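You operate a simulated robot arm through the tools that you are given. There is no shell and no other tool.

You run a simulated robot arm. Do the job below in one go: nothing can be reset, and whatever is moved stays where it is left.

JOB
Close up the air line and bring it to about 3 bar.
Fine: tighten the loose clamp bolt with the yellow nut driver and put it back; shut the vent, then open the lever; set the reducer knob. Set down upright: yellow nut driver.
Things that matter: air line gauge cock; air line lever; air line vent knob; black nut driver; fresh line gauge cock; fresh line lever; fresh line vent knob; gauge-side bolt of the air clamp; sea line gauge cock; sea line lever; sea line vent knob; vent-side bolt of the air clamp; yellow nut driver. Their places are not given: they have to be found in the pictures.

Only the result counts: the job must be done as asked and must still hold three seconds after the hand-in. Knocking over, shifting, dropping, spilling or breaking anything else fails it.

ROBOT AND FRAMES
A 7-joint arm with a fingered hand, fixed in place. Base frame: the origin is on the floor under the middle of its stand, x ahead of it, y to its left, z up. Units: m, degrees, N and s.
With the tool pointing down near the work surface it reaches from about 0.1 to 0.56 m from the base axis. Its first joint turns from -115.0 to 115.0 degrees. Payload 3.1 kg.
Tool frame: the origin (TCP) lies between the finger pads and is the grasp point; the fingertips stand 0.022 m ahead of it; z points along the fingers, y is the line along which they close. The gripper opens to 0.112 m; its body begins 0.06 m behind the TCP. The gripper is a hand of 3 fingers: y runs from the thumb to the fingers, the wrist lies at [0, 0, -0.218] in the tool frame.
Orientation is told as [roll, pitch, yaw] about the base's x, y, z axes, in that order, counted from this pose: with the fingers straight down and closing along the base's y, the tool's x points along the base's -x, its y along +y and its z along -z.

CONTROLS
- The arm moves only by the tool step_arm. Its argument "deltas" is a list of rows, each an object (a shift or turn left out is 0) with "translation": the shift along the base's x, y, z in m, a list of three; "dr": the turn, a rotation vector about the base's x, y, z in degrees, a list of three. In form: [{"translation": [tx, ty, tz], "dr": [rx, ry, rz]}, ...]. A call has 1 to 20 rows; each row is the pose to reach, as a shift and turn from the pose commanded when the call began. Each row takes 0.2 s and may step no farther than 0.05 m and 8.6 degrees from the row before; otherwise, the whole call is refused. Where a pose cannot be reached the arm comes as near as it can. A force on the tool above 40 N (or 10 N above the force at the start of the call, whichever is more), or a blocked arm, ends the call early, and 0.2 s more pass. In this call time passes only in rows, and 0.2 s behind the last. The reply holds the time, the measured pose of the TCP, the force on the tool along the base axes, the opening and the grip force, in the units named above and with some noise, with the torque about the TCP (base axes, N m) and any sound that the robot's microphone picked up, and new pictures: "show" is both (left out), scene, wrist or none.
- Cameras (640 x 400 px; columns grow to the right, rows downward): "scene" is fixed at [0.4008, -0.6506, 1.5754]; the picture's right is [1.00, 0.02, 0.00], its down [0.01, -0.38, -0.93] and it looks along [-0.02, 0.93, -0.38] (base axes); focal length 351 px, centre (320, 200). "wrist" rides on the gripper at [0.066, 0.003, -0.08] in the tool frame; the picture's right is [-0.05, 1.00, 0.00], its down [-0.77, -0.04, -0.64] and it looks along [-0.64, -0.03, 0.77] (tool axes); focal length 275 px, centre (320, 200).
- raise_lower(by): slides the trunk up (or, below 0, down) by that many m; the arm rides with it, the base frame stays. It gives what a move gives, with no picture.
- move_fingers(finger1, finger2, thumb_bend): sets how far each is bent, from 0 (flat) to 1 (curled in); at 0.3 the hand is open as for a grip, at 0.7 the pads meet at the TCP. One left out holds its place. A second passes; each finger stops where it meets its share of the squeeze, and holds until it gets a number again. It is the only way to open and close the hand. It gives what a move gives, with no picture; readings hold the bend of each and the force on the fingers (four entries, about 0 where the hand has none), thumb and palm.
- pixel_to_xyz(camera, pixels): there is no depth. For up to 12 entries [column, row, z] of the newest picture of that camera ("zoom" is the newest enlarged one), the place [x, y] in the base frame at which the ray of that pixel passes the height z, good to about 0.002 m. No time passes.
- close_up(camera, box): a new picture of the part [left, top, right, bottom] of that camera's present view, enlarged. No time passes.
- hand_in(): hands the job in; it is judged then, once.

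Leave the gripper open and the arm clear of the work at the hand-in unless told otherwise.

The tools are called after ">>>" as a command line: name --argument value ..., lists and objects as JSON in quotes. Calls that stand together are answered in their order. step_arm: Moves the arm, as the interface text tells. Its arguments: {"type":"object","properties":{"deltas":{"type":"array","items":{"type":"object","properties":{"translation":{"type":"array","items":{"type":"number"}},"dr":{"type":"array","items":{"type":"number"}}}}},"show":{"type":"string","enum":["both","scene","wrist","none"]}},"required":["deltas"]} The other tools are called the same way: raise_lower (by) moves the trunk up or down; move_fingers (finger1, finger2, thumb_bend) moves the fingers one by one; pixel_to_xyz (camera, pixels) gives the place at which the rays of pixels pass given heights; close_up (camera, box) takes an enlarged picture of a part of a camera's view; hand_in () hands the job in.

At the start:

```text
time: 0.0
ee_pos: [0.2061, 0.3012, 1.4941]
ee_rot: [0.1, 0.0, 0.0]
contact_force: [0.3, -0.6, 0.1]
moment: [0.04, -0.01, 0.0]
opening: 0.1119
finger_force: 0.0
shape: jaw
bend: [0.3, 0.3, 0.3]
finger forces: [0.1, 0.1, 0.1, 0.0, 0.0, 0.0]
trunk travel left (down, up): [-0.939, 0.051]
```

scene: 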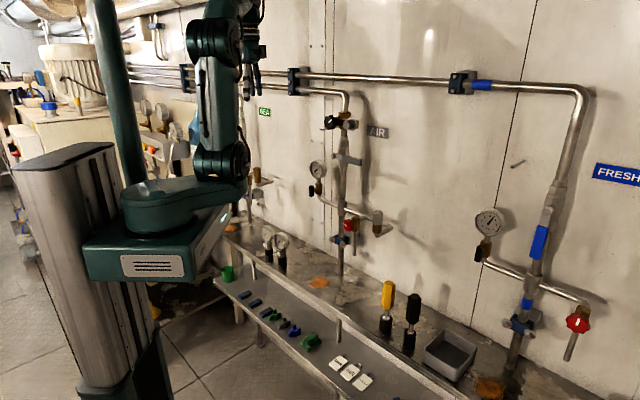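
wrist: 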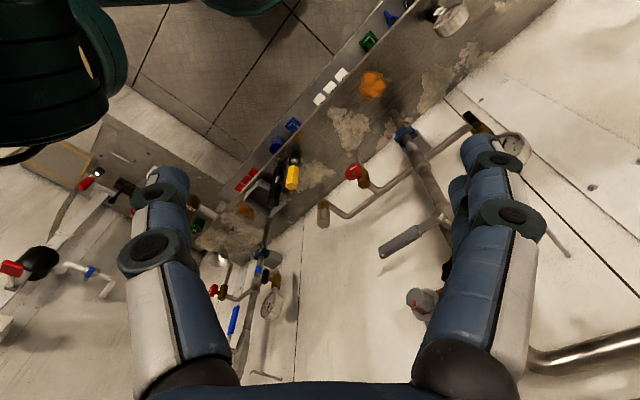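

I see three lines on the wall (SEA at left behind the arm, AIR in the middle, FRESH at right), and the nut drivers yellow at about (388,295) and black at (412,310). First I take enlarged views of the air line and the drivers.

>>> close_up --camera "scene" --box '[280, 60, 420, 150]'

>>> close_up --camera "scene" --box '[290, 140, 410, 260]'

>>> close_up --camera "scene" --box '[340, 260, 520, 400]'

>>> close_up --camera "wrist" --box '[200, 80, 560, 340]'

```text
4.44 times, centred on (350, 105) of scene
```

zoom: 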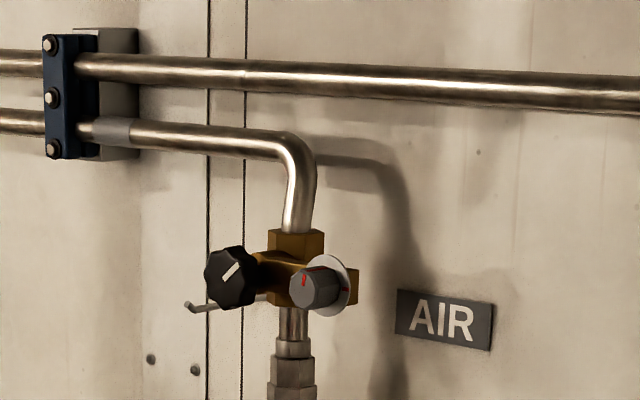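

```text
3.33 times, centred on (350, 200) of scene
```

zoom: 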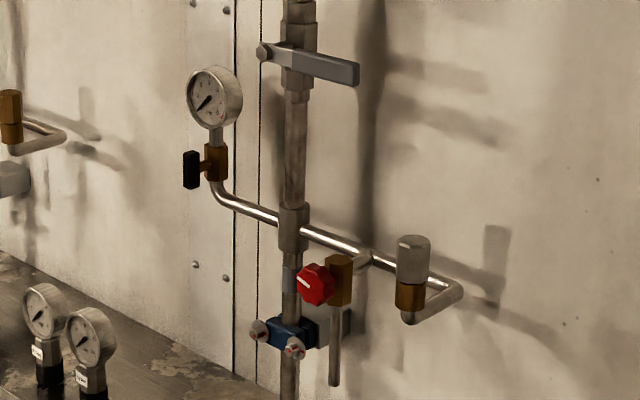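

```text
2.86 times, centred on (430, 330) of scene
```

zoom: 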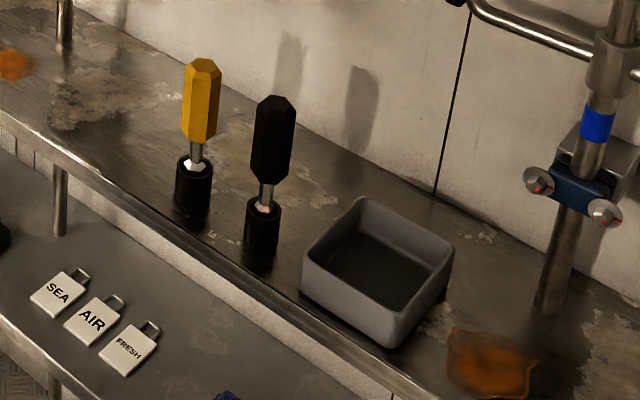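

```text
1.54 times, centred on (380, 210) of wrist
```

zoom: 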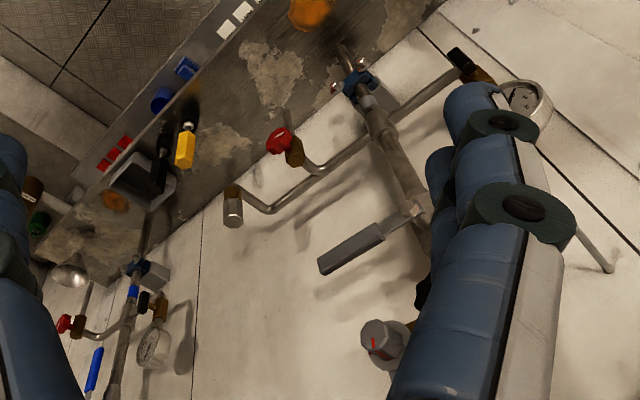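

The wall runs at a slant to my base axes, so I'll triangulate features by comparing rays from both cameras: yellow driver top (scene 389,282 / wrist 292,177), red vent knob of the air line, lever end, reducer knob, clamp bolts.

>>> pixel_to_xyz --camera "scene" --pixels '[[389, 282, 0.8], [389, 282, 1.2], [349, 225, 0.9], [349, 225, 1.3], [360, 161, 1.0], [360, 161, 1.4], [347, 124, 1.2], [347, 124, 1.5], [341, 270, 0.8], [341, 270, 1.2], [376, 213, 1.0], [376, 213, 1.4]]'

>>> pixel_to_xyz --camera "wrist" --pixels '[[292, 177, 0.8], [292, 177, 1.2], [353, 172, 0.9], [353, 172, 1.3], [384, 251, 1.0], [384, 251, 1.4], [417, 297, 1.2], [417, 297, 1.5], [324, 205, 1.0], [324, 205, 1.4], [411, 42, 0.8], [411, 42, 1.2]]'

```text
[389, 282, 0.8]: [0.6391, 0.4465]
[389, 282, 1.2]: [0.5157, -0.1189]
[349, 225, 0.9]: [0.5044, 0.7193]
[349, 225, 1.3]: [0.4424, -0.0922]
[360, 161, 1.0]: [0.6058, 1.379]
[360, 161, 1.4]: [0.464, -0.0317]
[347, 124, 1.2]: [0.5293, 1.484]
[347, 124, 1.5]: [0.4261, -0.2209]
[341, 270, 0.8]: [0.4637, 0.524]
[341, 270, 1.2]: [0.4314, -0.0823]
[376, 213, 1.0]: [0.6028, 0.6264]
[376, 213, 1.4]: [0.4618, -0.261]
```

```text
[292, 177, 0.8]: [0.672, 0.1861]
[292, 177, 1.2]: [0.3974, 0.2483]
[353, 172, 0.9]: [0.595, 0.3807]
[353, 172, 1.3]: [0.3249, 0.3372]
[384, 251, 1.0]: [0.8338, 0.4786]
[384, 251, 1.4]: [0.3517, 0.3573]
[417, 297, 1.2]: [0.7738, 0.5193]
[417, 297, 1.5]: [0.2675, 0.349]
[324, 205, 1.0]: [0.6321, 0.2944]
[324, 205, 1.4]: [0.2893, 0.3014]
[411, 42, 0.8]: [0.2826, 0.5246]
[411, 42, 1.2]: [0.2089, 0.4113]
```

Rays agree: the wall stands at 45° (its normal roughly [0.707, 0.707, 0]), the air vent knob is near (0.477, 0.361, 1.076), lever end near (0.50, 0.39, 1.28), yellow driver top near (0.588, 0.205, 0.97), bench at z≈0.78. Next I yaw the hand 45° to face the wall while shifting to about (0.30, 0.23).

>>> step_arm --deltas '[{"translation": [0.016, -0.011, 0], "dr": [0, 0, 7.5]}, {"translation": [0.032, -0.022, 0], "dr": [0, 0, 15]}, {"translation": [0.048, -0.033, 0], "dr": [0, 0, 22.5]}, {"translation": [0.064, -0.044, 0], "dr": [0, 0, 30]}, {"translation": [0.08, -0.055, 0], "dr": [0, 0, 37.5]}, {"translation": [0.098, -0.068, 0], "dr": [0, 0, 45]}]' --show "both"

```text
time: 1.4
ee_pos: [0.3028, 0.2326, 1.4952]
ee_rot: [0.0, 0.0, 45.1]
contact_force: [0.2, -0.2, 0.2]
moment: [0.01, -0.02, -0.01]
opening: 0.1117
finger_force: 0.1
shape: jaw
bend: [0.3, 0.3, 0.3]
finger forces: [0.0, 0.0, 0.0, 0.0, 0.1, 0.0]
trunk travel left (down, up): [-0.939, 0.051]
```

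scene: 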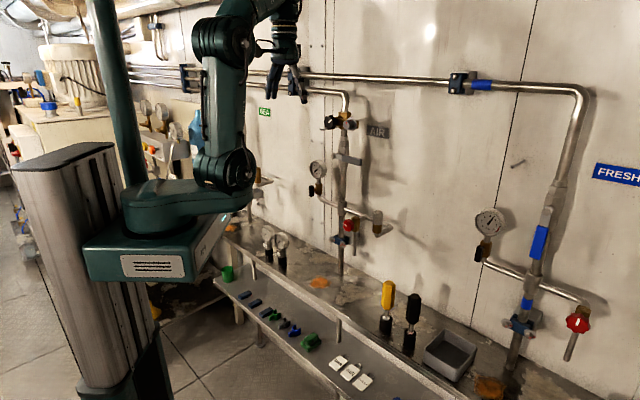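
wrist: 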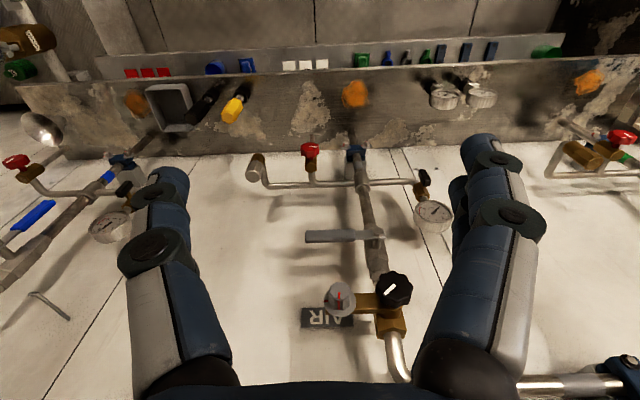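

The hand now faces the wall squarely. I'll zoom in on the air line and drivers in the wrist view.

>>> close_up --camera "wrist" --box '[240, 120, 480, 270]'

>>> close_up --camera "wrist" --box '[270, 230, 450, 342]'

>>> close_up --camera "wrist" --box '[130, 60, 290, 160]'

```text
2.67 times, centred on (360, 195) of wrist
```

zoom: 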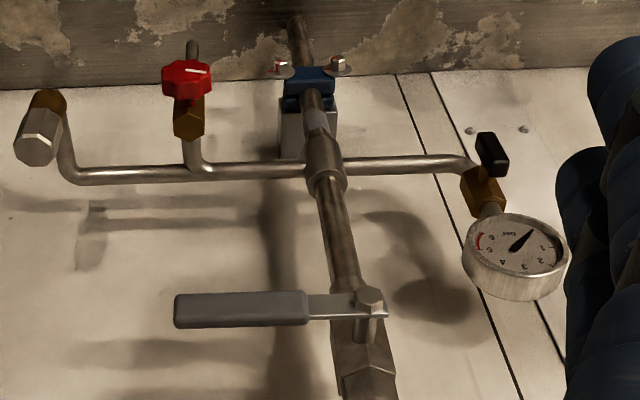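

```text
3.56 times, centred on (360, 286) of wrist
```

zoom: 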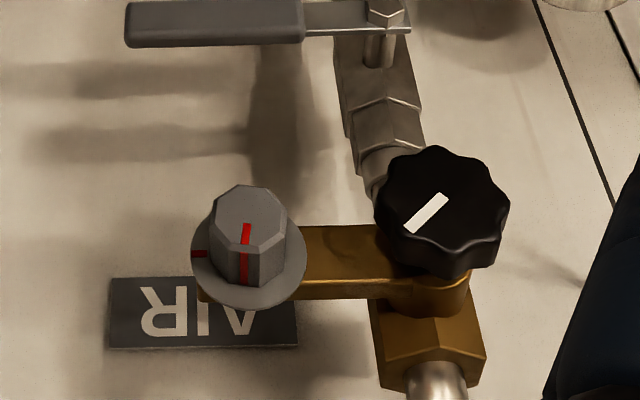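

```text
4.00 times, centred on (210, 110) of wrist
```

zoom: 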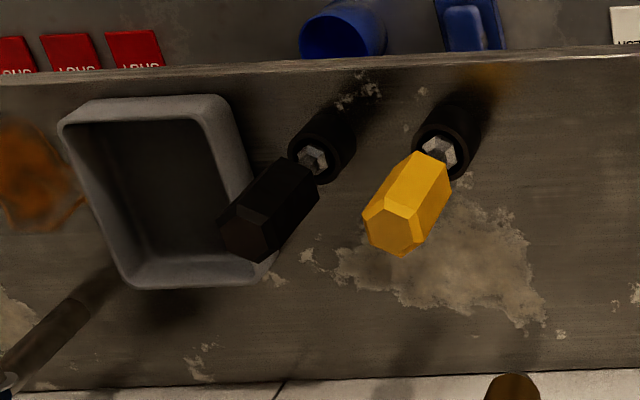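

Good: seen upside-down, the air line has the reducer (black knob with white mark, and a grey knob with a red mark on a dial plate), lever horizontal (shut), gauge at left in reality, red vent knob at right, blue clamp with two bolts. I'll tilt the hand up by 50° so the camera looks level at the wall, then go lower.

>>> step_arm --deltas '[{"dr": [5.66, -5.66, 0]}, {"dr": [11.3, -11.3, 0]}, {"dr": [16.97, -16.97, 0]}, {"dr": [22.6, -22.6, 0]}, {"dr": [28.3, -28.3, 0]}, {"dr": [33.9, -33.9, 0]}, {"dr": [35.4, -35.4, 0]}]' --show "both"

```text
time: 3.0
ee_pos: [0.3042, 0.2341, 1.4953]
ee_rot: [0.1, -50.2, 45.0]
contact_force: [-0.8, 0.0, 0.0]
moment: [0.0, -0.02, 0.0]
opening: 0.1117
finger_force: 0.0
shape: jaw
bend: [0.3, 0.3, 0.3]
finger forces: [0.1, 0.0, 0.0, 0.1, 0.1, 0.0]
trunk travel left (down, up): [-0.939, 0.051]
```

scene: 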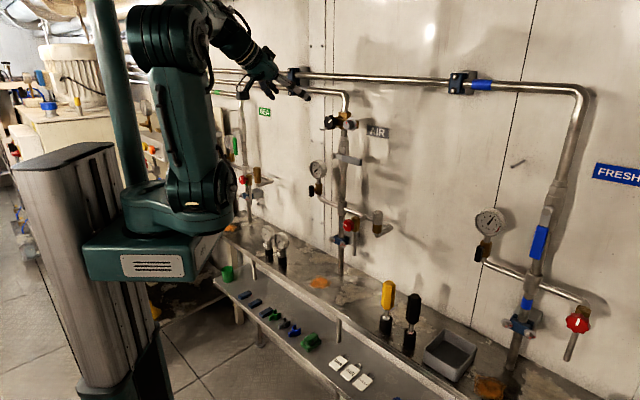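
wrist: 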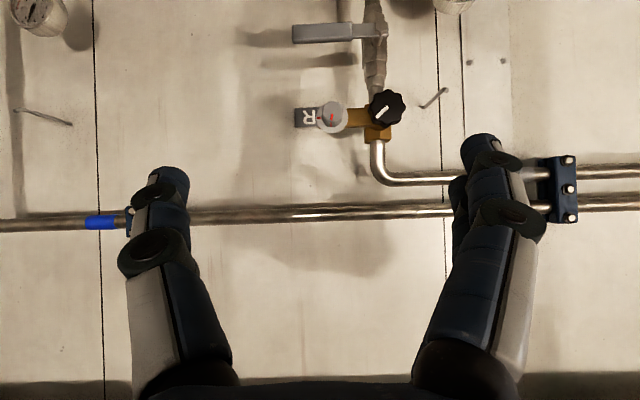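

The tilt worked. Now I lower the trunk by 0.25 m to view the line straight on.

>>> raise_lower --by -0.25

>>> step_arm --deltas '[{"translation": [0, 0, 0]}]' --show "both"

>>> close_up --camera "wrist" --box '[260, 200, 500, 350]'

>>> close_up --camera "wrist" --box '[240, 40, 480, 190]'

```text
time: 5.6
ee_pos: [0.3031, 0.2345, 1.2445]
ee_rot: [0.1, -50.1, 45.1]
contact_force: [-0.2, -0.6, -1.2]
moment: [0.02, 0.03, 0.03]
opening: 0.1121
finger_force: 0.1
shape: jaw
bend: [0.3, 0.3, 0.3]
finger forces: [0.0, 0.1, 0.0, 0.0, 0.0, 0.1]
trunk travel left (down, up): [-0.689, 0.301]
```

```text
time: 6.0
ee_pos: [0.3025, 0.2342, 1.2441]
ee_rot: [0.0, -50.1, 45.1]
contact_force: [0.5, 0.6, 0.3]
moment: [-0.01, -0.01, 0.01]
opening: 0.1116
finger_force: 0.1
shape: jaw
bend: [0.3, 0.3, 0.3]
finger forces: [0.0, 0.0, 0.0, 0.0, 0.0, 0.0]
trunk travel left (down, up): [-0.689, 0.301]
```

scene: 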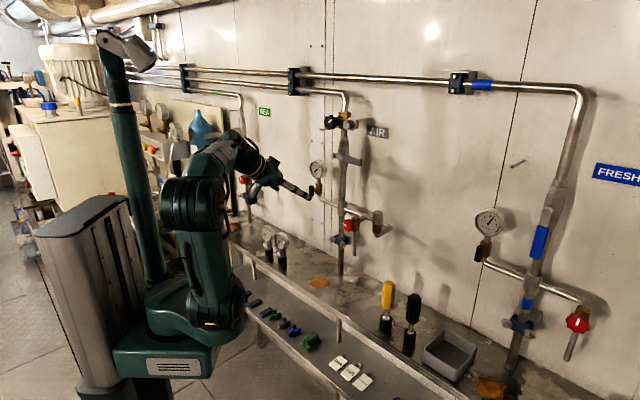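
wrist: 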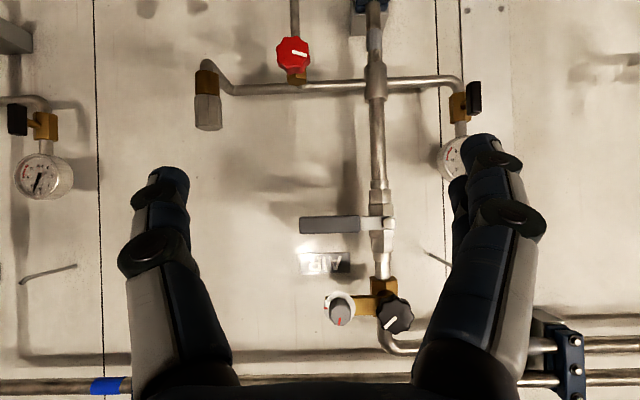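

```text
2.67 times, centred on (380, 275) of wrist
```

zoom: 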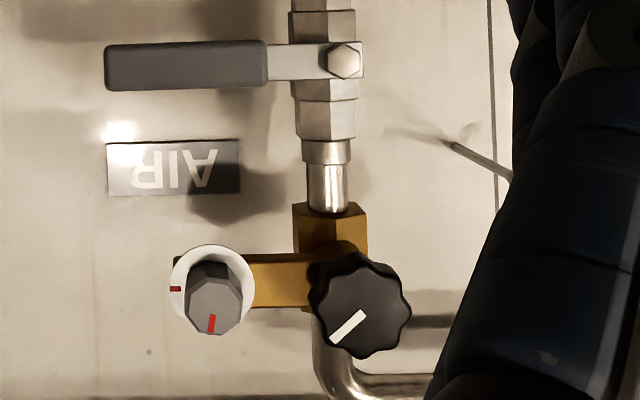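

```text
2.67 times, centred on (360, 115) of wrist
```

zoom: 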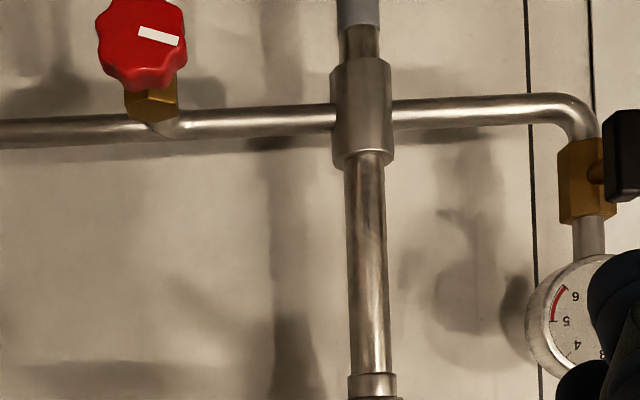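

Facing the wall (picture rotated 180°): black knob mark points up-right in reality, grey knob's red mark up, vent knob red with white mark. I need the clamp and gauge more closely: lower the trunk a further 0.2 m.

>>> raise_lower --by -0.2

>>> step_arm --deltas '[{"translation": [0, 0, 0]}]' --show "both"

>>> close_up --camera "wrist" --box '[260, 120, 500, 270]'

>>> close_up --camera "wrist" --box '[320, 120, 430, 190]'

```text
time: 8.2
ee_pos: [0.3027, 0.2343, 1.0443]
ee_rot: [0.0, -50.2, 45.0]
contact_force: [-0.1, 0.3, -0.3]
moment: [-0.01, 0.0, 0.0]
opening: 0.1118
finger_force: 0.0
shape: jaw
bend: [0.3, 0.3, 0.3]
finger forces: [0.0, 0.0, 0.0, 0.0, 0.0, 0.0]
trunk travel left (down, up): [-0.489, 0.501]
```

```text
time: 8.6
ee_pos: [0.3018, 0.2344, 1.0441]
ee_rot: [0.0, -50.1, 45.0]
contact_force: [0.6, 0.6, -0.2]
moment: [0.01, 0.03, 0.02]
opening: 0.1117
finger_force: 0.0
shape: jaw
bend: [0.3, 0.3, 0.3]
finger forces: [0.0, 0.1, 0.1, 0.1, 0.0, 0.0]
trunk travel left (down, up): [-0.489, 0.501]
```

scene: 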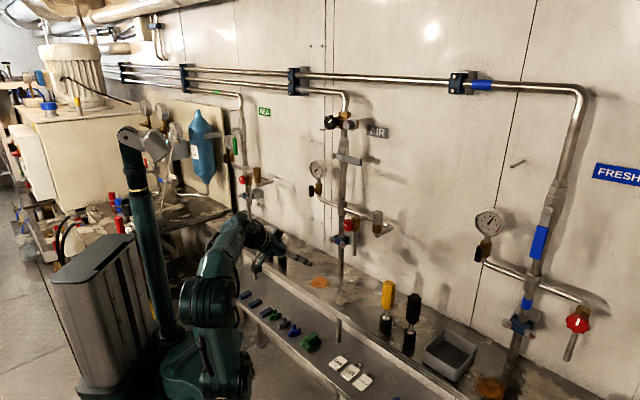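
wrist: 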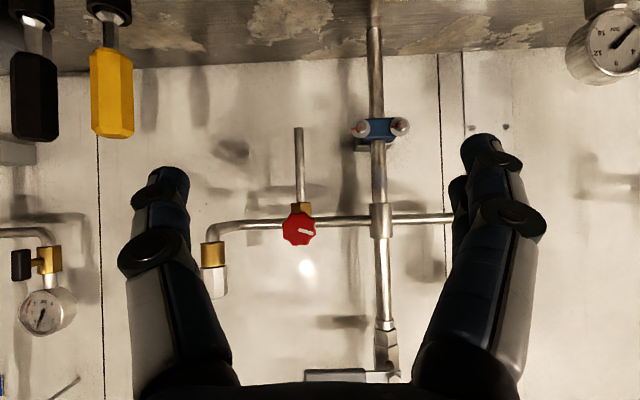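

```text
2.67 times, centred on (380, 195) of wrist
```

zoom: 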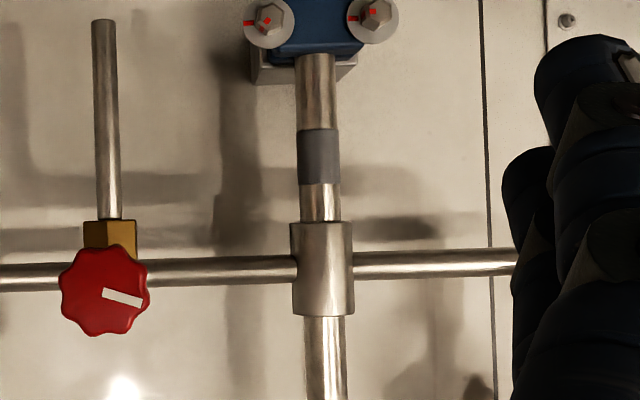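

```text
5.71 times, centred on (375, 155) of wrist
```

zoom: 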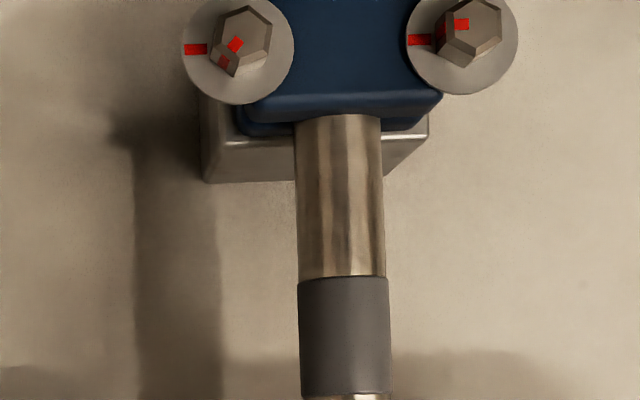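

The bolts carry red witness marks: the vent-side bolt (picture-left) has its head mark turned away from the washer mark, the gauge-side one looks aligned. I go nearer and lower to make sure.

>>> step_arm --deltas '[{"translation": [0.02, 0.02, -0.02]}, {"translation": [0.04, 0.04, -0.05]}, {"translation": [0.057, 0.057, -0.08]}]' --show "wrist"

>>> close_up --camera "wrist" --box '[320, 160, 448, 240]'

```text
time: 9.3
ee_pos: [0.36, 0.2922, 0.9638]
ee_rot: [0.1, -50.1, 45.0]
contact_force: [-0.7, -0.5, -0.7]
moment: [0.0, 0.02, 0.02]
opening: 0.112
finger_force: 0.1
shape: jaw
bend: [0.3, 0.3, 0.3]
finger forces: [0.0, 0.0, 0.0, 0.0, 0.0, 0.1]
trunk travel left (down, up): [-0.489, 0.501]
```

wrist: 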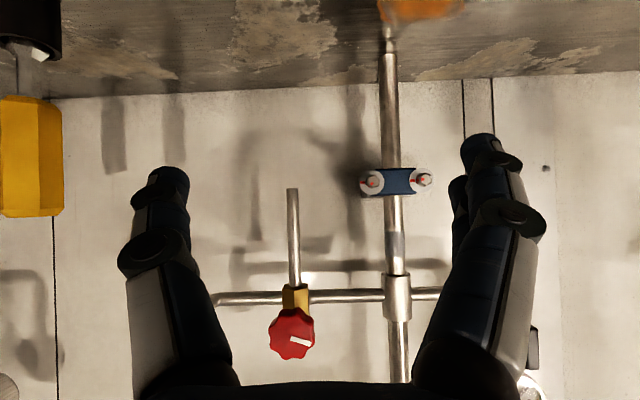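

```text
5.00 times, centred on (384, 200) of wrist
```

zoom: 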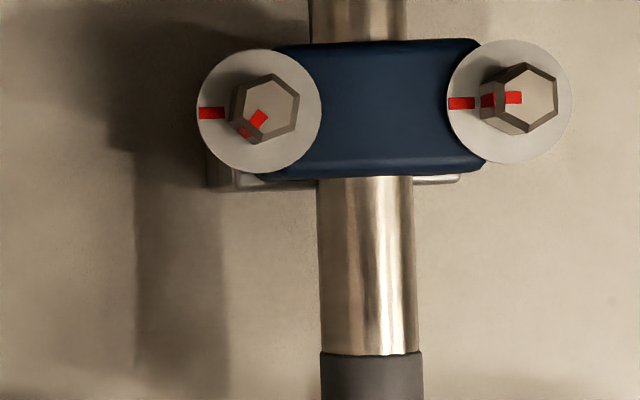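

The vent-side bolt (picture left, at about n 0.65 m toward the wall, z≈0.947) is clearly the loose one: its head mark is about 45° behind the washer mark, while the gauge-side marks line up. Next I move right to view the yellow driver level-on.

>>> step_arm --deltas '[{"translation": [-0.02, -0.02, 0.0]}, {"translation": [0.01, -0.05, 0.0]}, {"translation": [0.04, -0.08, -0.01]}, {"translation": [0.07, -0.11, -0.02]}, {"translation": [0.1, -0.14, -0.03]}, {"translation": [0.135, -0.175, -0.03]}]' --show "both"

>>> close_up --camera "wrist" --box '[240, 100, 480, 250]'

```text
time: 10.8
ee_pos: [0.4979, 0.1156, 0.9328]
ee_rot: [0.0, -50.1, 44.6]
contact_force: [0.2, 0.0, -0.5]
moment: [0.0, 0.0, 0.0]
opening: 0.112
finger_force: 0.0
shape: jaw
bend: [0.3, 0.3, 0.3]
finger forces: [0.0, 0.0, 0.0, 0.0, 0.1, 0.1]
trunk travel left (down, up): [-0.489, 0.501]
```

scene: 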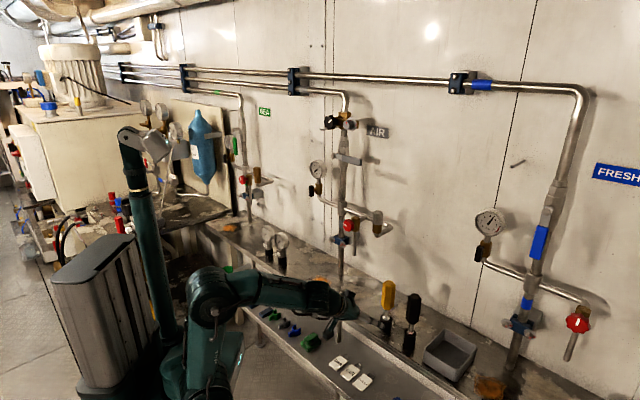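
wrist: 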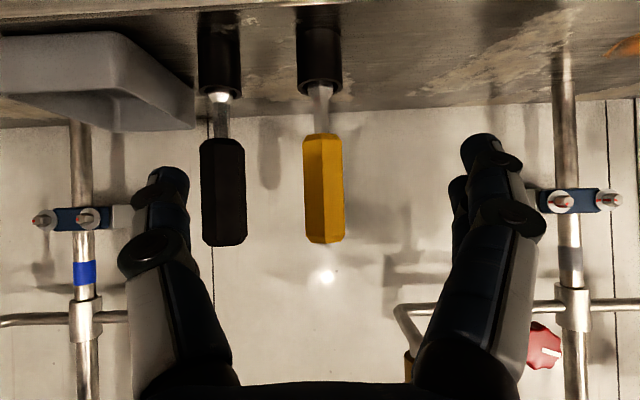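

```text
2.67 times, centred on (360, 175) of wrist
```

zoom: 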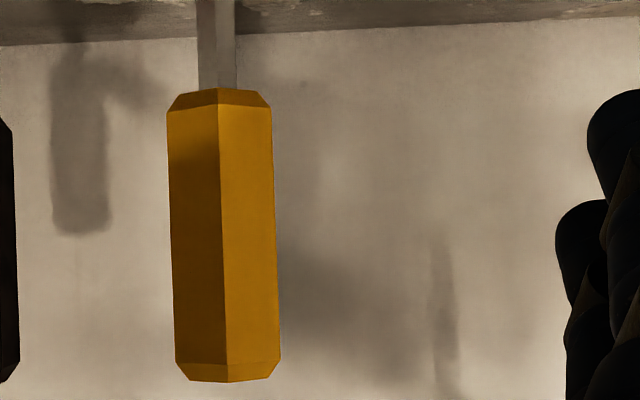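

Now the yellow driver stands right before the hand: handle rows 133–242 (col ~323), shaft and black cup above in the upside-down picture. I take a scene zoom for precise pixels.

>>> close_up --camera "scene" --box '[356, 270, 436, 360]'

>>> close_up --camera "wrist" --box '[180, 0, 420, 150]'

```text
4.44 times, centred on (396, 315) of scene
```

zoom: 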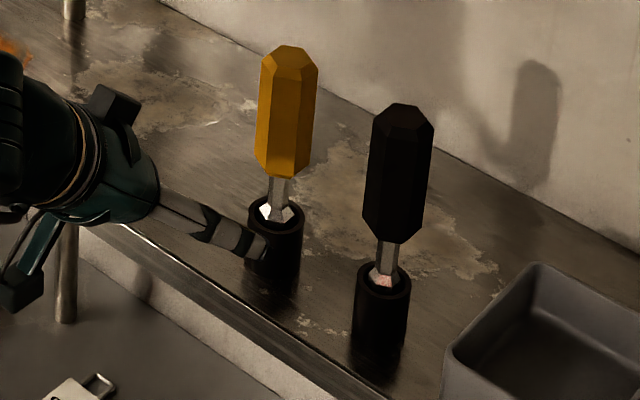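

```text
2.67 times, centred on (300, 75) of wrist
```

zoom: 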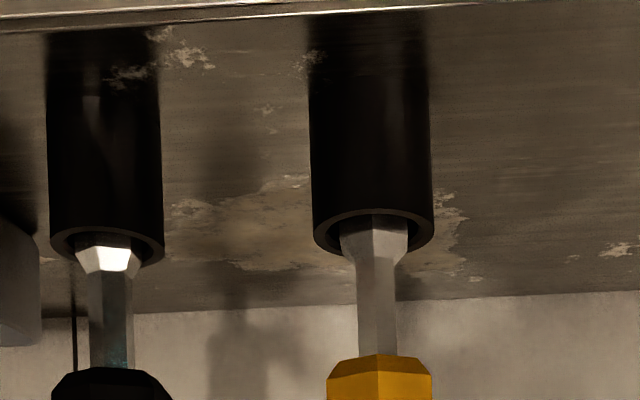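

>>> pixel_to_xyz --camera "scene" --pixels '[[389.3, 283, 0.967], [389.3, 283, 0.96], [387.7, 308.9, 0.88], [385.9, 318.4, 0.84], [385.2, 334, 0.782]]'

>>> pixel_to_xyz --camera "wrist" --pixels '[[325.4, 242.4, 0.96], [325.4, 242.4, 0.967], [325.4, 242.4, 0.975], [322.5, 134, 0.88], [322.5, 134, 0.87], [320, 86, 0.84], [320, 86, 0.83]]'

```text
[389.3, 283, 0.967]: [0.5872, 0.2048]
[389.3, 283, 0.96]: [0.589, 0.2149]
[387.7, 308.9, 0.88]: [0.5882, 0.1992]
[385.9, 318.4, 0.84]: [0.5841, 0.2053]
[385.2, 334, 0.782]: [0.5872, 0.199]
```

```text
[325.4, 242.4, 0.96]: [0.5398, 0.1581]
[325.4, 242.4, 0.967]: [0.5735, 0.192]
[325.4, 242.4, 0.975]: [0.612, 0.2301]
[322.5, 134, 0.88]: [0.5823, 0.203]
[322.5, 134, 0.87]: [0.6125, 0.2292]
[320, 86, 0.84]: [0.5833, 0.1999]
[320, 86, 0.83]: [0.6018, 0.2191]
```

The driver axis stands at about (0.586, 0.203), handle from z≈0.88 to 0.968, black driver 0.085 m to its right. I'll narrow the hand first (bend 0.5) so the thumb passes between the two drivers.

>>> move_fingers --finger1 0.5 --finger2 0.5 --thumb_bend 0.5

>>> step_arm --deltas '[{"translation": [0, 0, 0.04]}, {"translation": [0, 0, 0.08], "dr": [-3.5, 3.5, 0]}, {"translation": [0.015, 0.015, 0.1005], "dr": [-9, 9, 0]}, {"translation": [0.03, 0.03, 0.1005], "dr": [-14.14, 14.14, 0]}, {"translation": [0.0464, 0.0455, 0.1005], "dr": [-14.14, 14.14, 0]}]' --show "both"

```text
time: 11.8
ee_pos: [0.4948, 0.1161, 0.9346]
ee_rot: [0.0, -49.9, 45.1]
contact_force: [0.8, -0.5, -0.4]
moment: [0.0, 0.0, 0.01]
opening: 0.0558
finger_force: 0.1
shape: fingers
bend: [0.5, 0.5, 0.5]
finger forces: [0.0, 0.0, 0.0, 0.0, 0.0, 0.0]
trunk travel left (down, up): [-0.489, 0.501]
```

```text
time: 12.9
ee_pos: [0.5417, 0.1619, 1.0341]
ee_rot: [-0.1, -29.9, 44.9]
contact_force: [0.0, -0.4, 0.0]
moment: [0.02, 0.0, 0.02]
opening: 0.0558
finger_force: 0.0
shape: fingers
bend: [0.5, 0.5, 0.5]
finger forces: [0.0, 0.0, 0.0, 0.0, 0.0, 0.1]
trunk travel left (down, up): [-0.489, 0.501]
```

scene: 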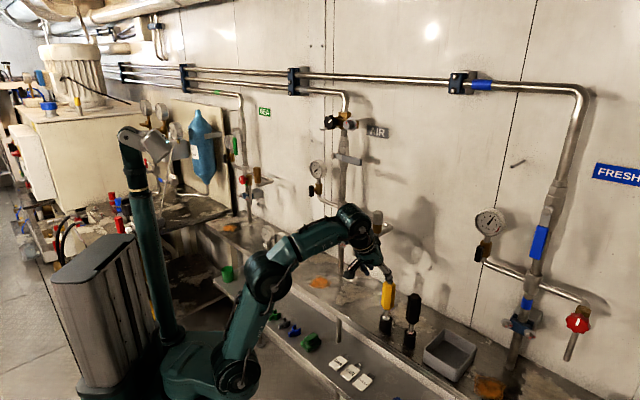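
wrist: 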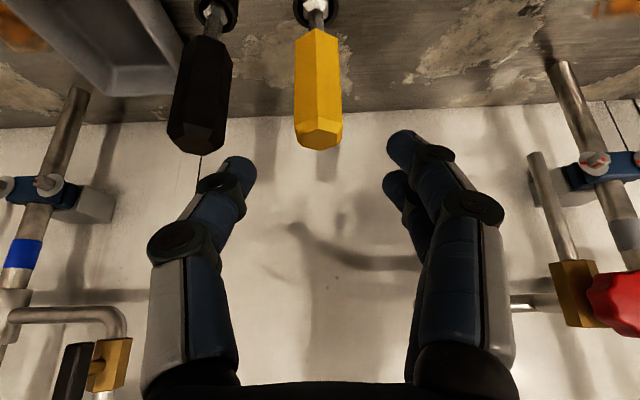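

The yellow handle (top face at about (319,138)) lies centred between thumb tip and finger tips. I check its position by ray and then slide along the tool axis onto it.

>>> pixel_to_xyz --camera "wrist" --pixels '[[319, 138, 0.968], [319, 138, 0.972], [319, 36, 0.88], [200, 142, 0.968], [315, 8, 0.84]]'

>>> close_up --camera "wrist" --box '[260, 0, 380, 160]'

```text
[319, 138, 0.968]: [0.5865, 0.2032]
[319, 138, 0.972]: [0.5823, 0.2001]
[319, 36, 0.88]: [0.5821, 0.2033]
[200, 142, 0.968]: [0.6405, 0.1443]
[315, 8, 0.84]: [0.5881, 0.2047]
```

```text
2.50 times, centred on (320, 80) of wrist
```

zoom: 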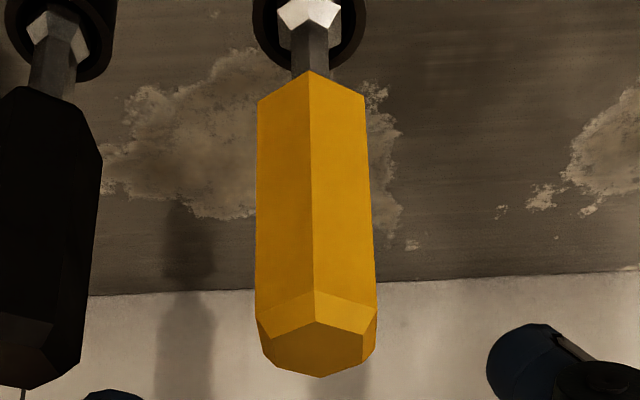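

Confirmed at (0.5865, 0.2032). I slide 0.12 m along the tool axis to bring the TCP onto the handle middle at z≈0.93.

>>> step_arm --deltas '[{"translation": [0.0106, 0.0106, -0.026]}, {"translation": [0.0212, 0.0212, -0.052]}, {"translation": [0.0318, 0.0318, -0.078]}, {"translation": [0.0424, 0.0424, -0.104]}]' --show "both"

```text
time: 13.9
ee_pos: [0.585, 0.204, 0.9291]
ee_rot: [0.0, -30.1, 45.0]
contact_force: [-0.3, 0.1, 0.7]
moment: [-0.01, -0.04, 0.02]
opening: 0.0558
finger_force: 0.1
shape: fingers
bend: [0.5, 0.5, 0.5]
finger forces: [0.0, 0.1, 0.1, 0.1, 0.0, 0.0]
trunk travel left (down, up): [-0.489, 0.501]
```

scene: 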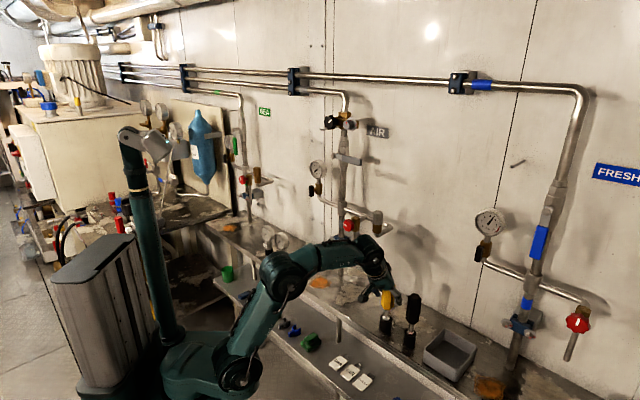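
wrist: 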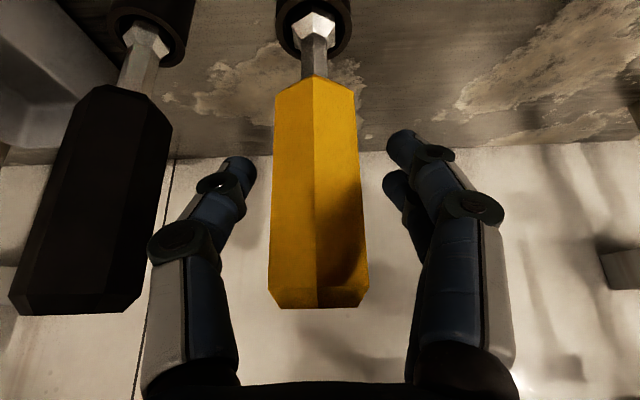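

The handle (cols 272–365) sits between thumb and fingers without contact. I close the hand.

>>> move_fingers --finger1 0.7 --finger2 0.7 --thumb_bend 0.7

>>> step_arm --deltas '[{"translation": [0, 0, 0]}]' --show "wrist"

```text
time: 14.9
ee_pos: [0.5835, 0.2042, 0.9307]
ee_rot: [0.1, -30.1, 45.0]
contact_force: [0.2, -0.1, -0.6]
moment: [-0.05, 0.0, 0.01]
opening: 0.027
finger_force: 9.5
shape: fingers
bend: [0.61, 0.65, 0.64]
finger forces: [6.6, 2.9, 0.0, 0.1, 10.2, 0.1]
trunk travel left (down, up): [-0.489, 0.501]
```

```text
time: 15.3
ee_pos: [0.5842, 0.2048, 0.9306]
ee_rot: [0.0, -30.1, 45.0]
contact_force: [-0.5, 0.1, -0.7]
moment: [-0.01, 0.03, 0.02]
opening: 0.0267
finger_force: 9.6
shape: fingers
bend: [0.61, 0.65, 0.64]
finger forces: [6.6, 2.9, 0.1, 0.0, 10.2, 0.0]
trunk travel left (down, up): [-0.489, 0.501]
```

wrist: 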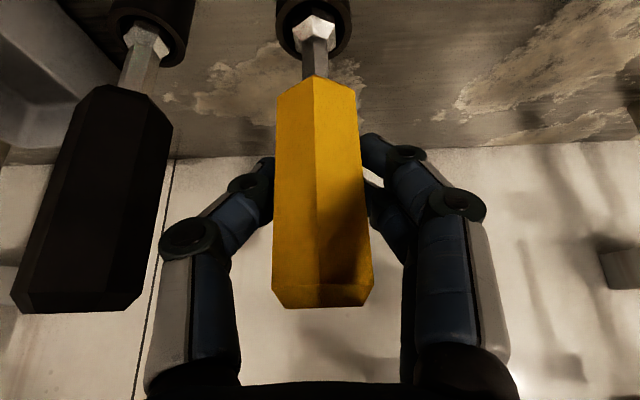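

All three digits are in contact (about 10 N). I ask for a firmer squeeze by commanding a further bend.

>>> move_fingers --finger1 0.85 --finger2 0.85 --thumb_bend 0.85

```text
time: 16.4
ee_pos: [0.5839, 0.2043, 0.9312]
ee_rot: [0.1, -30.1, 45.0]
contact_force: [-0.8, 0.1, -0.4]
moment: [-0.07, 0.07, 0.01]
opening: 0.0255
finger_force: 24.0
shape: fingers
bend: [0.66, 0.71, 0.66]
finger forces: [13.6, 9.6, 0.0, 0.1, 25.4, 0.1]
trunk travel left (down, up): [-0.489, 0.501]
```

Squeeze rises with the command (24 N now). I go to the full command for a firm hold, then look.

>>> move_fingers --finger1 1.0 --finger2 1.0 --thumb_bend 1.0

>>> step_arm --deltas '[{"translation": [0, 0, 0.01]}, {"translation": [0, 0, 0.02]}]' --show "wrist"

```text
time: 17.4
ee_pos: [0.5853, 0.2039, 0.9299]
ee_rot: [0.0, -30.1, 45.0]
contact_force: [-0.2, 1.2, -2.0]
moment: [0.02, 0.15, 0.01]
opening: 0.0253
finger_force: 28.4
shape: fingers
bend: [0.69, 0.73, 0.67]
finger forces: [15.6, 11.7, 0.1, 0.0, 29.5, 0.1]
trunk travel left (down, up): [-0.489, 0.501]
```

```text
time: 17.9
ee_pos: [0.5856, 0.205, 0.9503]
ee_rot: [0.0, -30.1, 44.9]
contact_force: [-1.6, -0.7, -1.4]
moment: [-0.01, 0.12, -0.03]
opening: 0.0257
finger_force: 28.2
shape: fingers
bend: [0.69, 0.73, 0.67]
finger forces: [15.5, 11.7, 0.0, 0.0, 29.6, 0.0]
trunk travel left (down, up): [-0.489, 0.501]
```

wrist: 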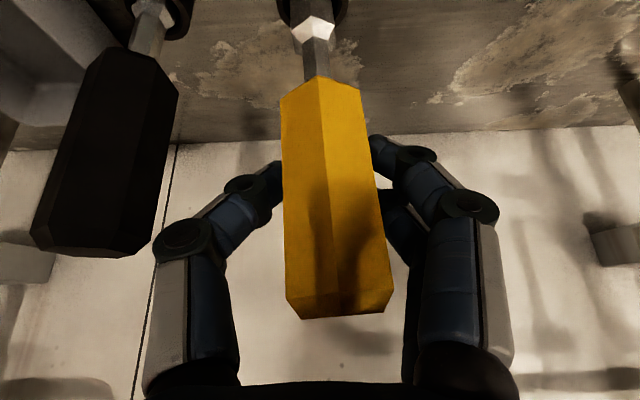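

The driver rises with the hand, leaning just a few degrees. I lift another 0.09 m straight up to clear the cup.

>>> step_arm --deltas '[{"translation": [0, 0, 0.02]}, {"translation": [0, 0, 0.04]}, {"translation": [0, 0, 0.06]}, {"translation": [0, 0, 0.08]}, {"translation": [0, 0, 0.1]}]' --show "both"

>>> close_up --camera "wrist" --box '[240, 0, 400, 200]'

>>> close_up --camera "scene" --box '[340, 200, 460, 350]'

```text
time: 19.1
ee_pos: [0.5861, 0.2042, 1.0523]
ee_rot: [0.0, -29.9, 45.1]
contact_force: [-0.7, -0.5, -2.1]
moment: [-0.02, -0.01, 0.0]
opening: 0.0251
finger_force: 28.6
shape: fingers
bend: [0.67, 0.73, 0.68]
finger forces: [15.5, 12.3, 0.1, 0.0, 29.5, 0.0]
trunk travel left (down, up): [-0.489, 0.501]
```

scene: 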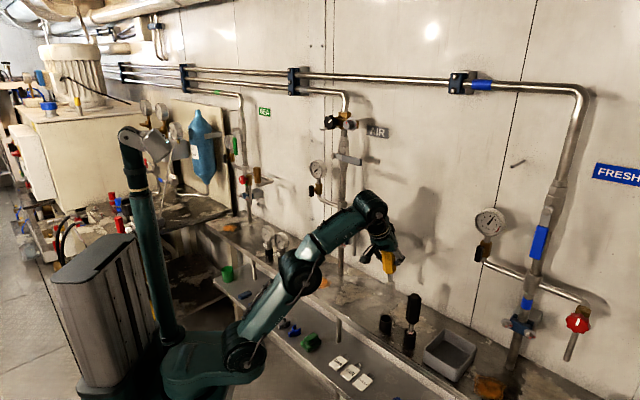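
wrist: 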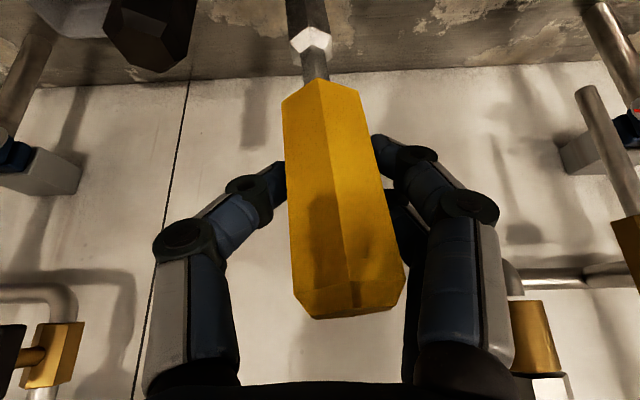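

```text
2.00 times, centred on (320, 100) of wrist
```

zoom: 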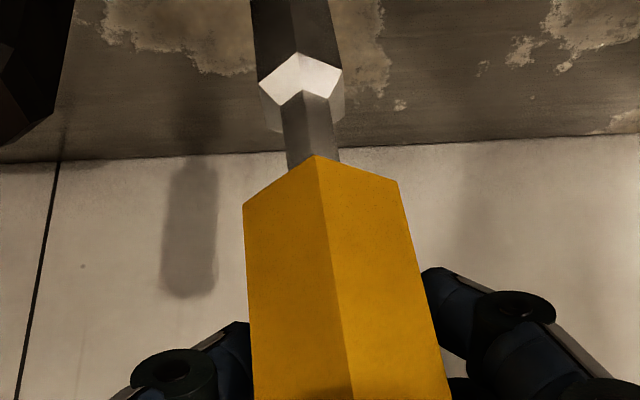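

```text
2.67 times, centred on (400, 275) of scene
```

zoom: 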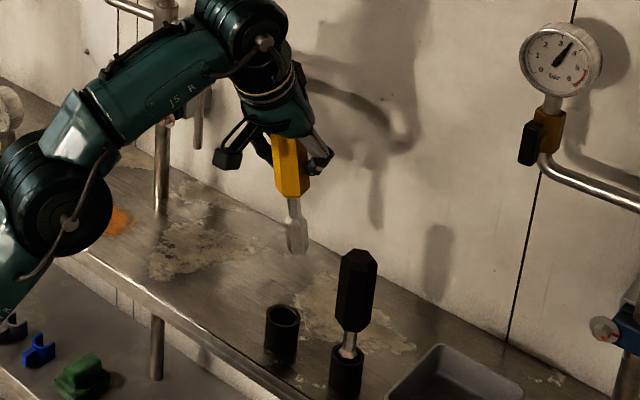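

The driver is clear of its cup, but it has leaned several degrees in the grip (its tip toward the right). I measure its axis with rays from both cameras.

>>> close_up --camera "scene" --box '[360, 230, 420, 310]'

>>> pixel_to_xyz --camera "scene" --pixels '[[391.4, 294.5, 0.9], [391.4, 294.5, 0.94], [389.5, 274.2, 0.98], [389.5, 274.2, 1.02]]'

>>> pixel_to_xyz --camera "wrist" --pixels '[[321, 80, 0.98], [321, 80, 1.02], [310, 45, 0.94], [310, 45, 0.98], [350, 300, 1.08], [350, 300, 1.1]]'

```text
5.00 times, centred on (390, 270) of scene
```

zoom: 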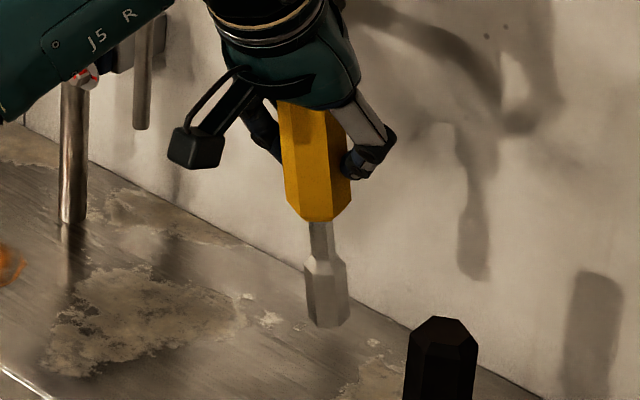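

```text
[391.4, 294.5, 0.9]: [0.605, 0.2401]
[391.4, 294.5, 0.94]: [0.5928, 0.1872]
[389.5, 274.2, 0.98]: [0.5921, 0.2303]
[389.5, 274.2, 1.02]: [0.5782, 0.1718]
```

```text
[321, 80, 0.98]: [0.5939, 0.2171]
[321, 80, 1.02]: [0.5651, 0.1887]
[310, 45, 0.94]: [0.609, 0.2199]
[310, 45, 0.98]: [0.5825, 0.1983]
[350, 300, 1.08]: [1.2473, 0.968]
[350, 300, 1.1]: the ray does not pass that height
```

The driver's axis leans some 6–8° with its tip to the right; zoomed scene pictures will let me correct for it. I now retreat from the bench and move left to a free spot in front of the air clamp.

>>> step_arm --deltas '[{"translation": [-0.0327, -0.0327, 0.01]}, {"translation": [-0.0654, -0.0654, 0.01]}, {"translation": [-0.098, -0.098, 0.01]}, {"translation": [-0.13, -0.066, 0.01]}, {"translation": [-0.162, -0.034, 0.01]}, {"translation": [-0.194, -0.002, 0.01]}, {"translation": [-0.226, 0.03, 0.01]}, {"translation": [-0.258, 0.062, 0.01]}, {"translation": [-0.292, 0.096, 0.01]}]' --show "both"

```text
time: 21.1
ee_pos: [0.2902, 0.3014, 1.0608]
ee_rot: [-0.1, -30.1, 45.0]
contact_force: [-0.3, 0.0, -1.5]
moment: [0.0, 0.01, -0.01]
opening: 0.0253
finger_force: 27.7
shape: fingers
bend: [0.67, 0.73, 0.68]
finger forces: [15.5, 11.4, 0.0, 0.0, 28.9, 0.0]
trunk travel left (down, up): [-0.489, 0.501]
```

scene: 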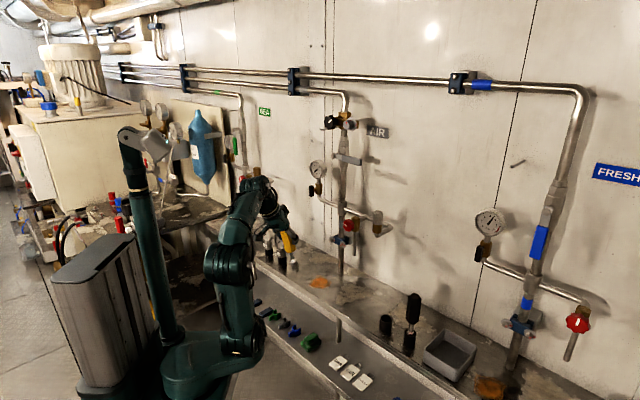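
wrist: 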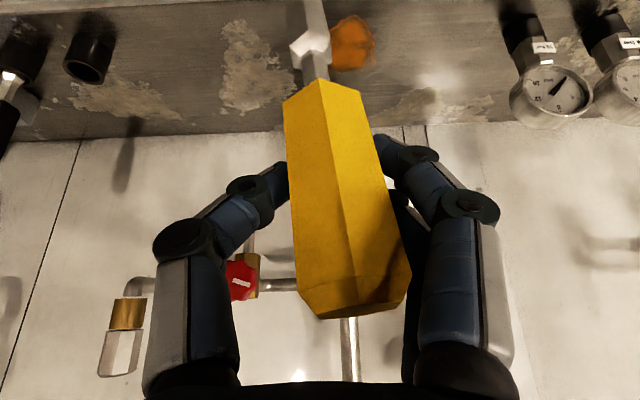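

Now I tilt the hand up by 90° in steps about the wall-parallel axis, so that the driver's tip points at the wall.

>>> step_arm --deltas '[{"dr": [5.786, -5.786, 0]}, {"dr": [11.57, -11.57, 0]}, {"dr": [17.36, -17.36, 0]}, {"dr": [23.14, -23.14, 0]}, {"dr": [28.93, -28.93, 0]}, {"dr": [34.71, -34.71, 0]}]' --show "both"

```text
time: 22.6
ee_pos: [0.2902, 0.301, 1.0608]
ee_rot: [0.1, -79.2, 45.1]
contact_force: [-0.4, -0.2, -1.4]
moment: [-0.02, 0.01, -0.01]
opening: 0.0251
finger_force: 28.3
shape: fingers
bend: [0.67, 0.73, 0.69]
finger forces: [16.0, 12.2, 0.0, 0.0, 28.1, 0.0]
trunk travel left (down, up): [-0.489, 0.501]
```

scene: 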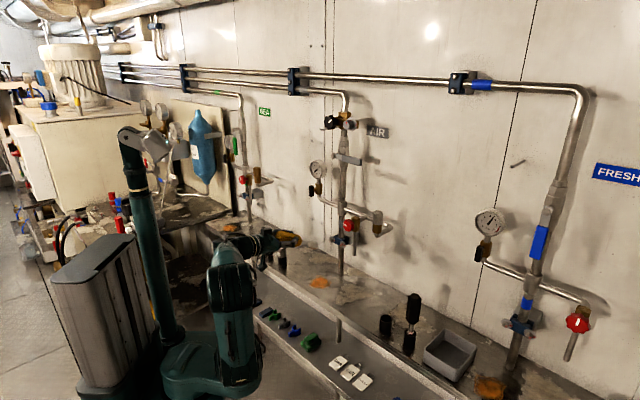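
wrist: 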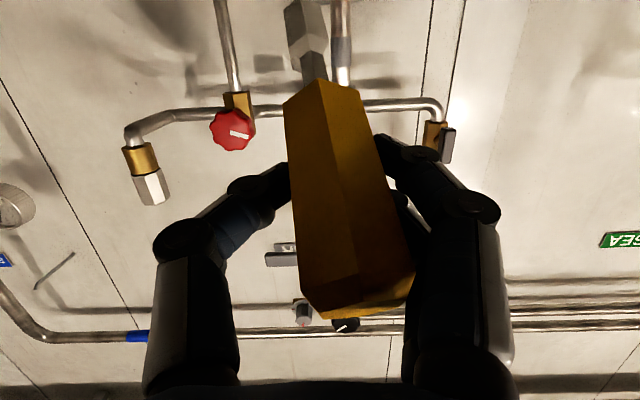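

Going well; I do the remaining 41°.

>>> step_arm --deltas '[{"dr": [5.786, -5.786, 0]}, {"dr": [11.57, -11.57, 0]}, {"dr": [17.36, -17.36, 0]}, {"dr": [23.14, -23.14, 0]}, {"dr": [28.93, -28.93, 0]}]' --show "both"

>>> close_up --camera "scene" --box '[250, 200, 350, 270]'

```text
time: 23.8
ee_pos: [0.2922, 0.3004, 1.061]
ee_rot: [-179.9, -59.8, -134.9]
contact_force: [-0.7, -0.4, -1.1]
moment: [-0.05, -0.01, 0.01]
opening: 0.0248
finger_force: 28.9
shape: fingers
bend: [0.67, 0.73, 0.7]
finger forces: [16.1, 13.4, 0.0, 0.1, 28.0, 0.0]
trunk travel left (down, up): [-0.489, 0.501]
```

scene: 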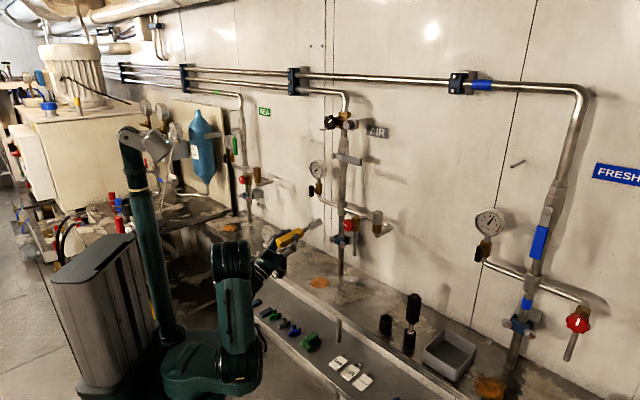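
wrist: 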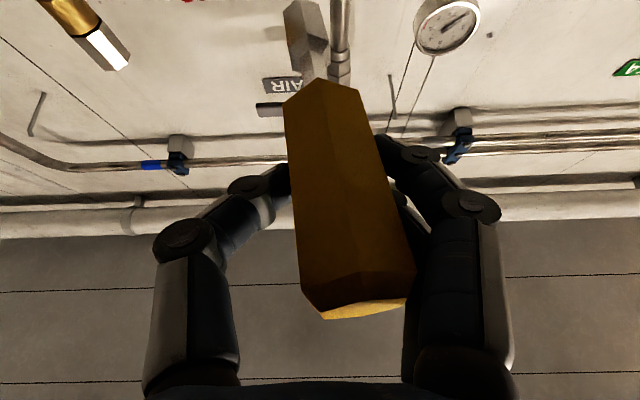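

```text
5.71 times, centred on (300, 235) of scene
```

zoom: 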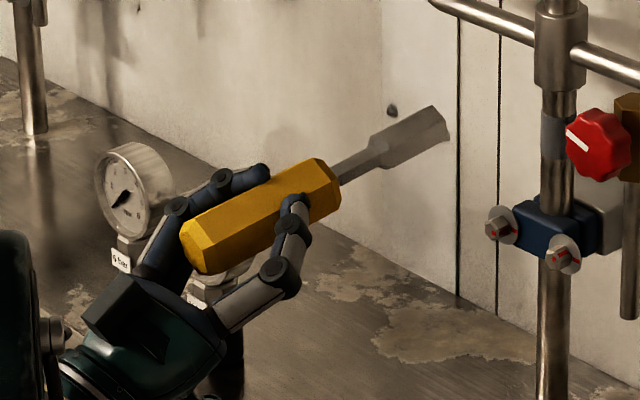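

The zoomed scene view shows the driver, bolts and clamp very clearly. The driver points a bit too high and to the right of the wall normal; I take a finer zoom to measure tip and handle ends.

>>> close_up --camera "scene" --box '[272, 214, 328, 249]'

>>> close_up --camera "wrist" --box '[250, 0, 410, 100]'

```text
11.43 times, centred on (300, 232) of scene
```

zoom: 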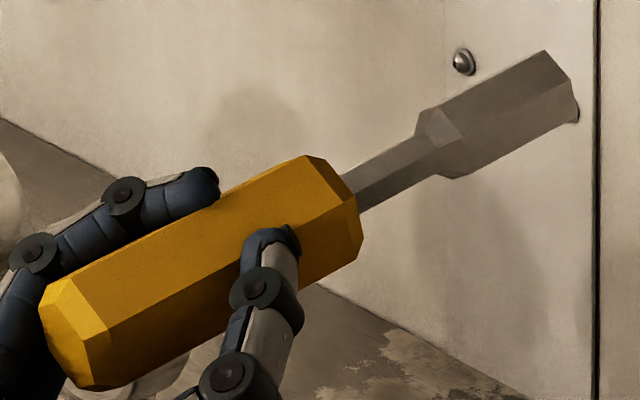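

```text
4.00 times, centred on (330, 50) of wrist
```

zoom: 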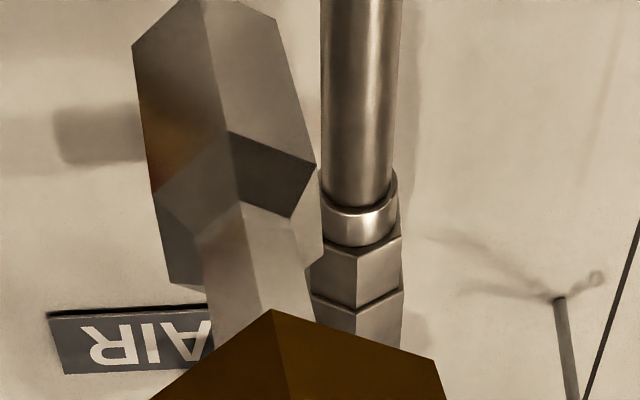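

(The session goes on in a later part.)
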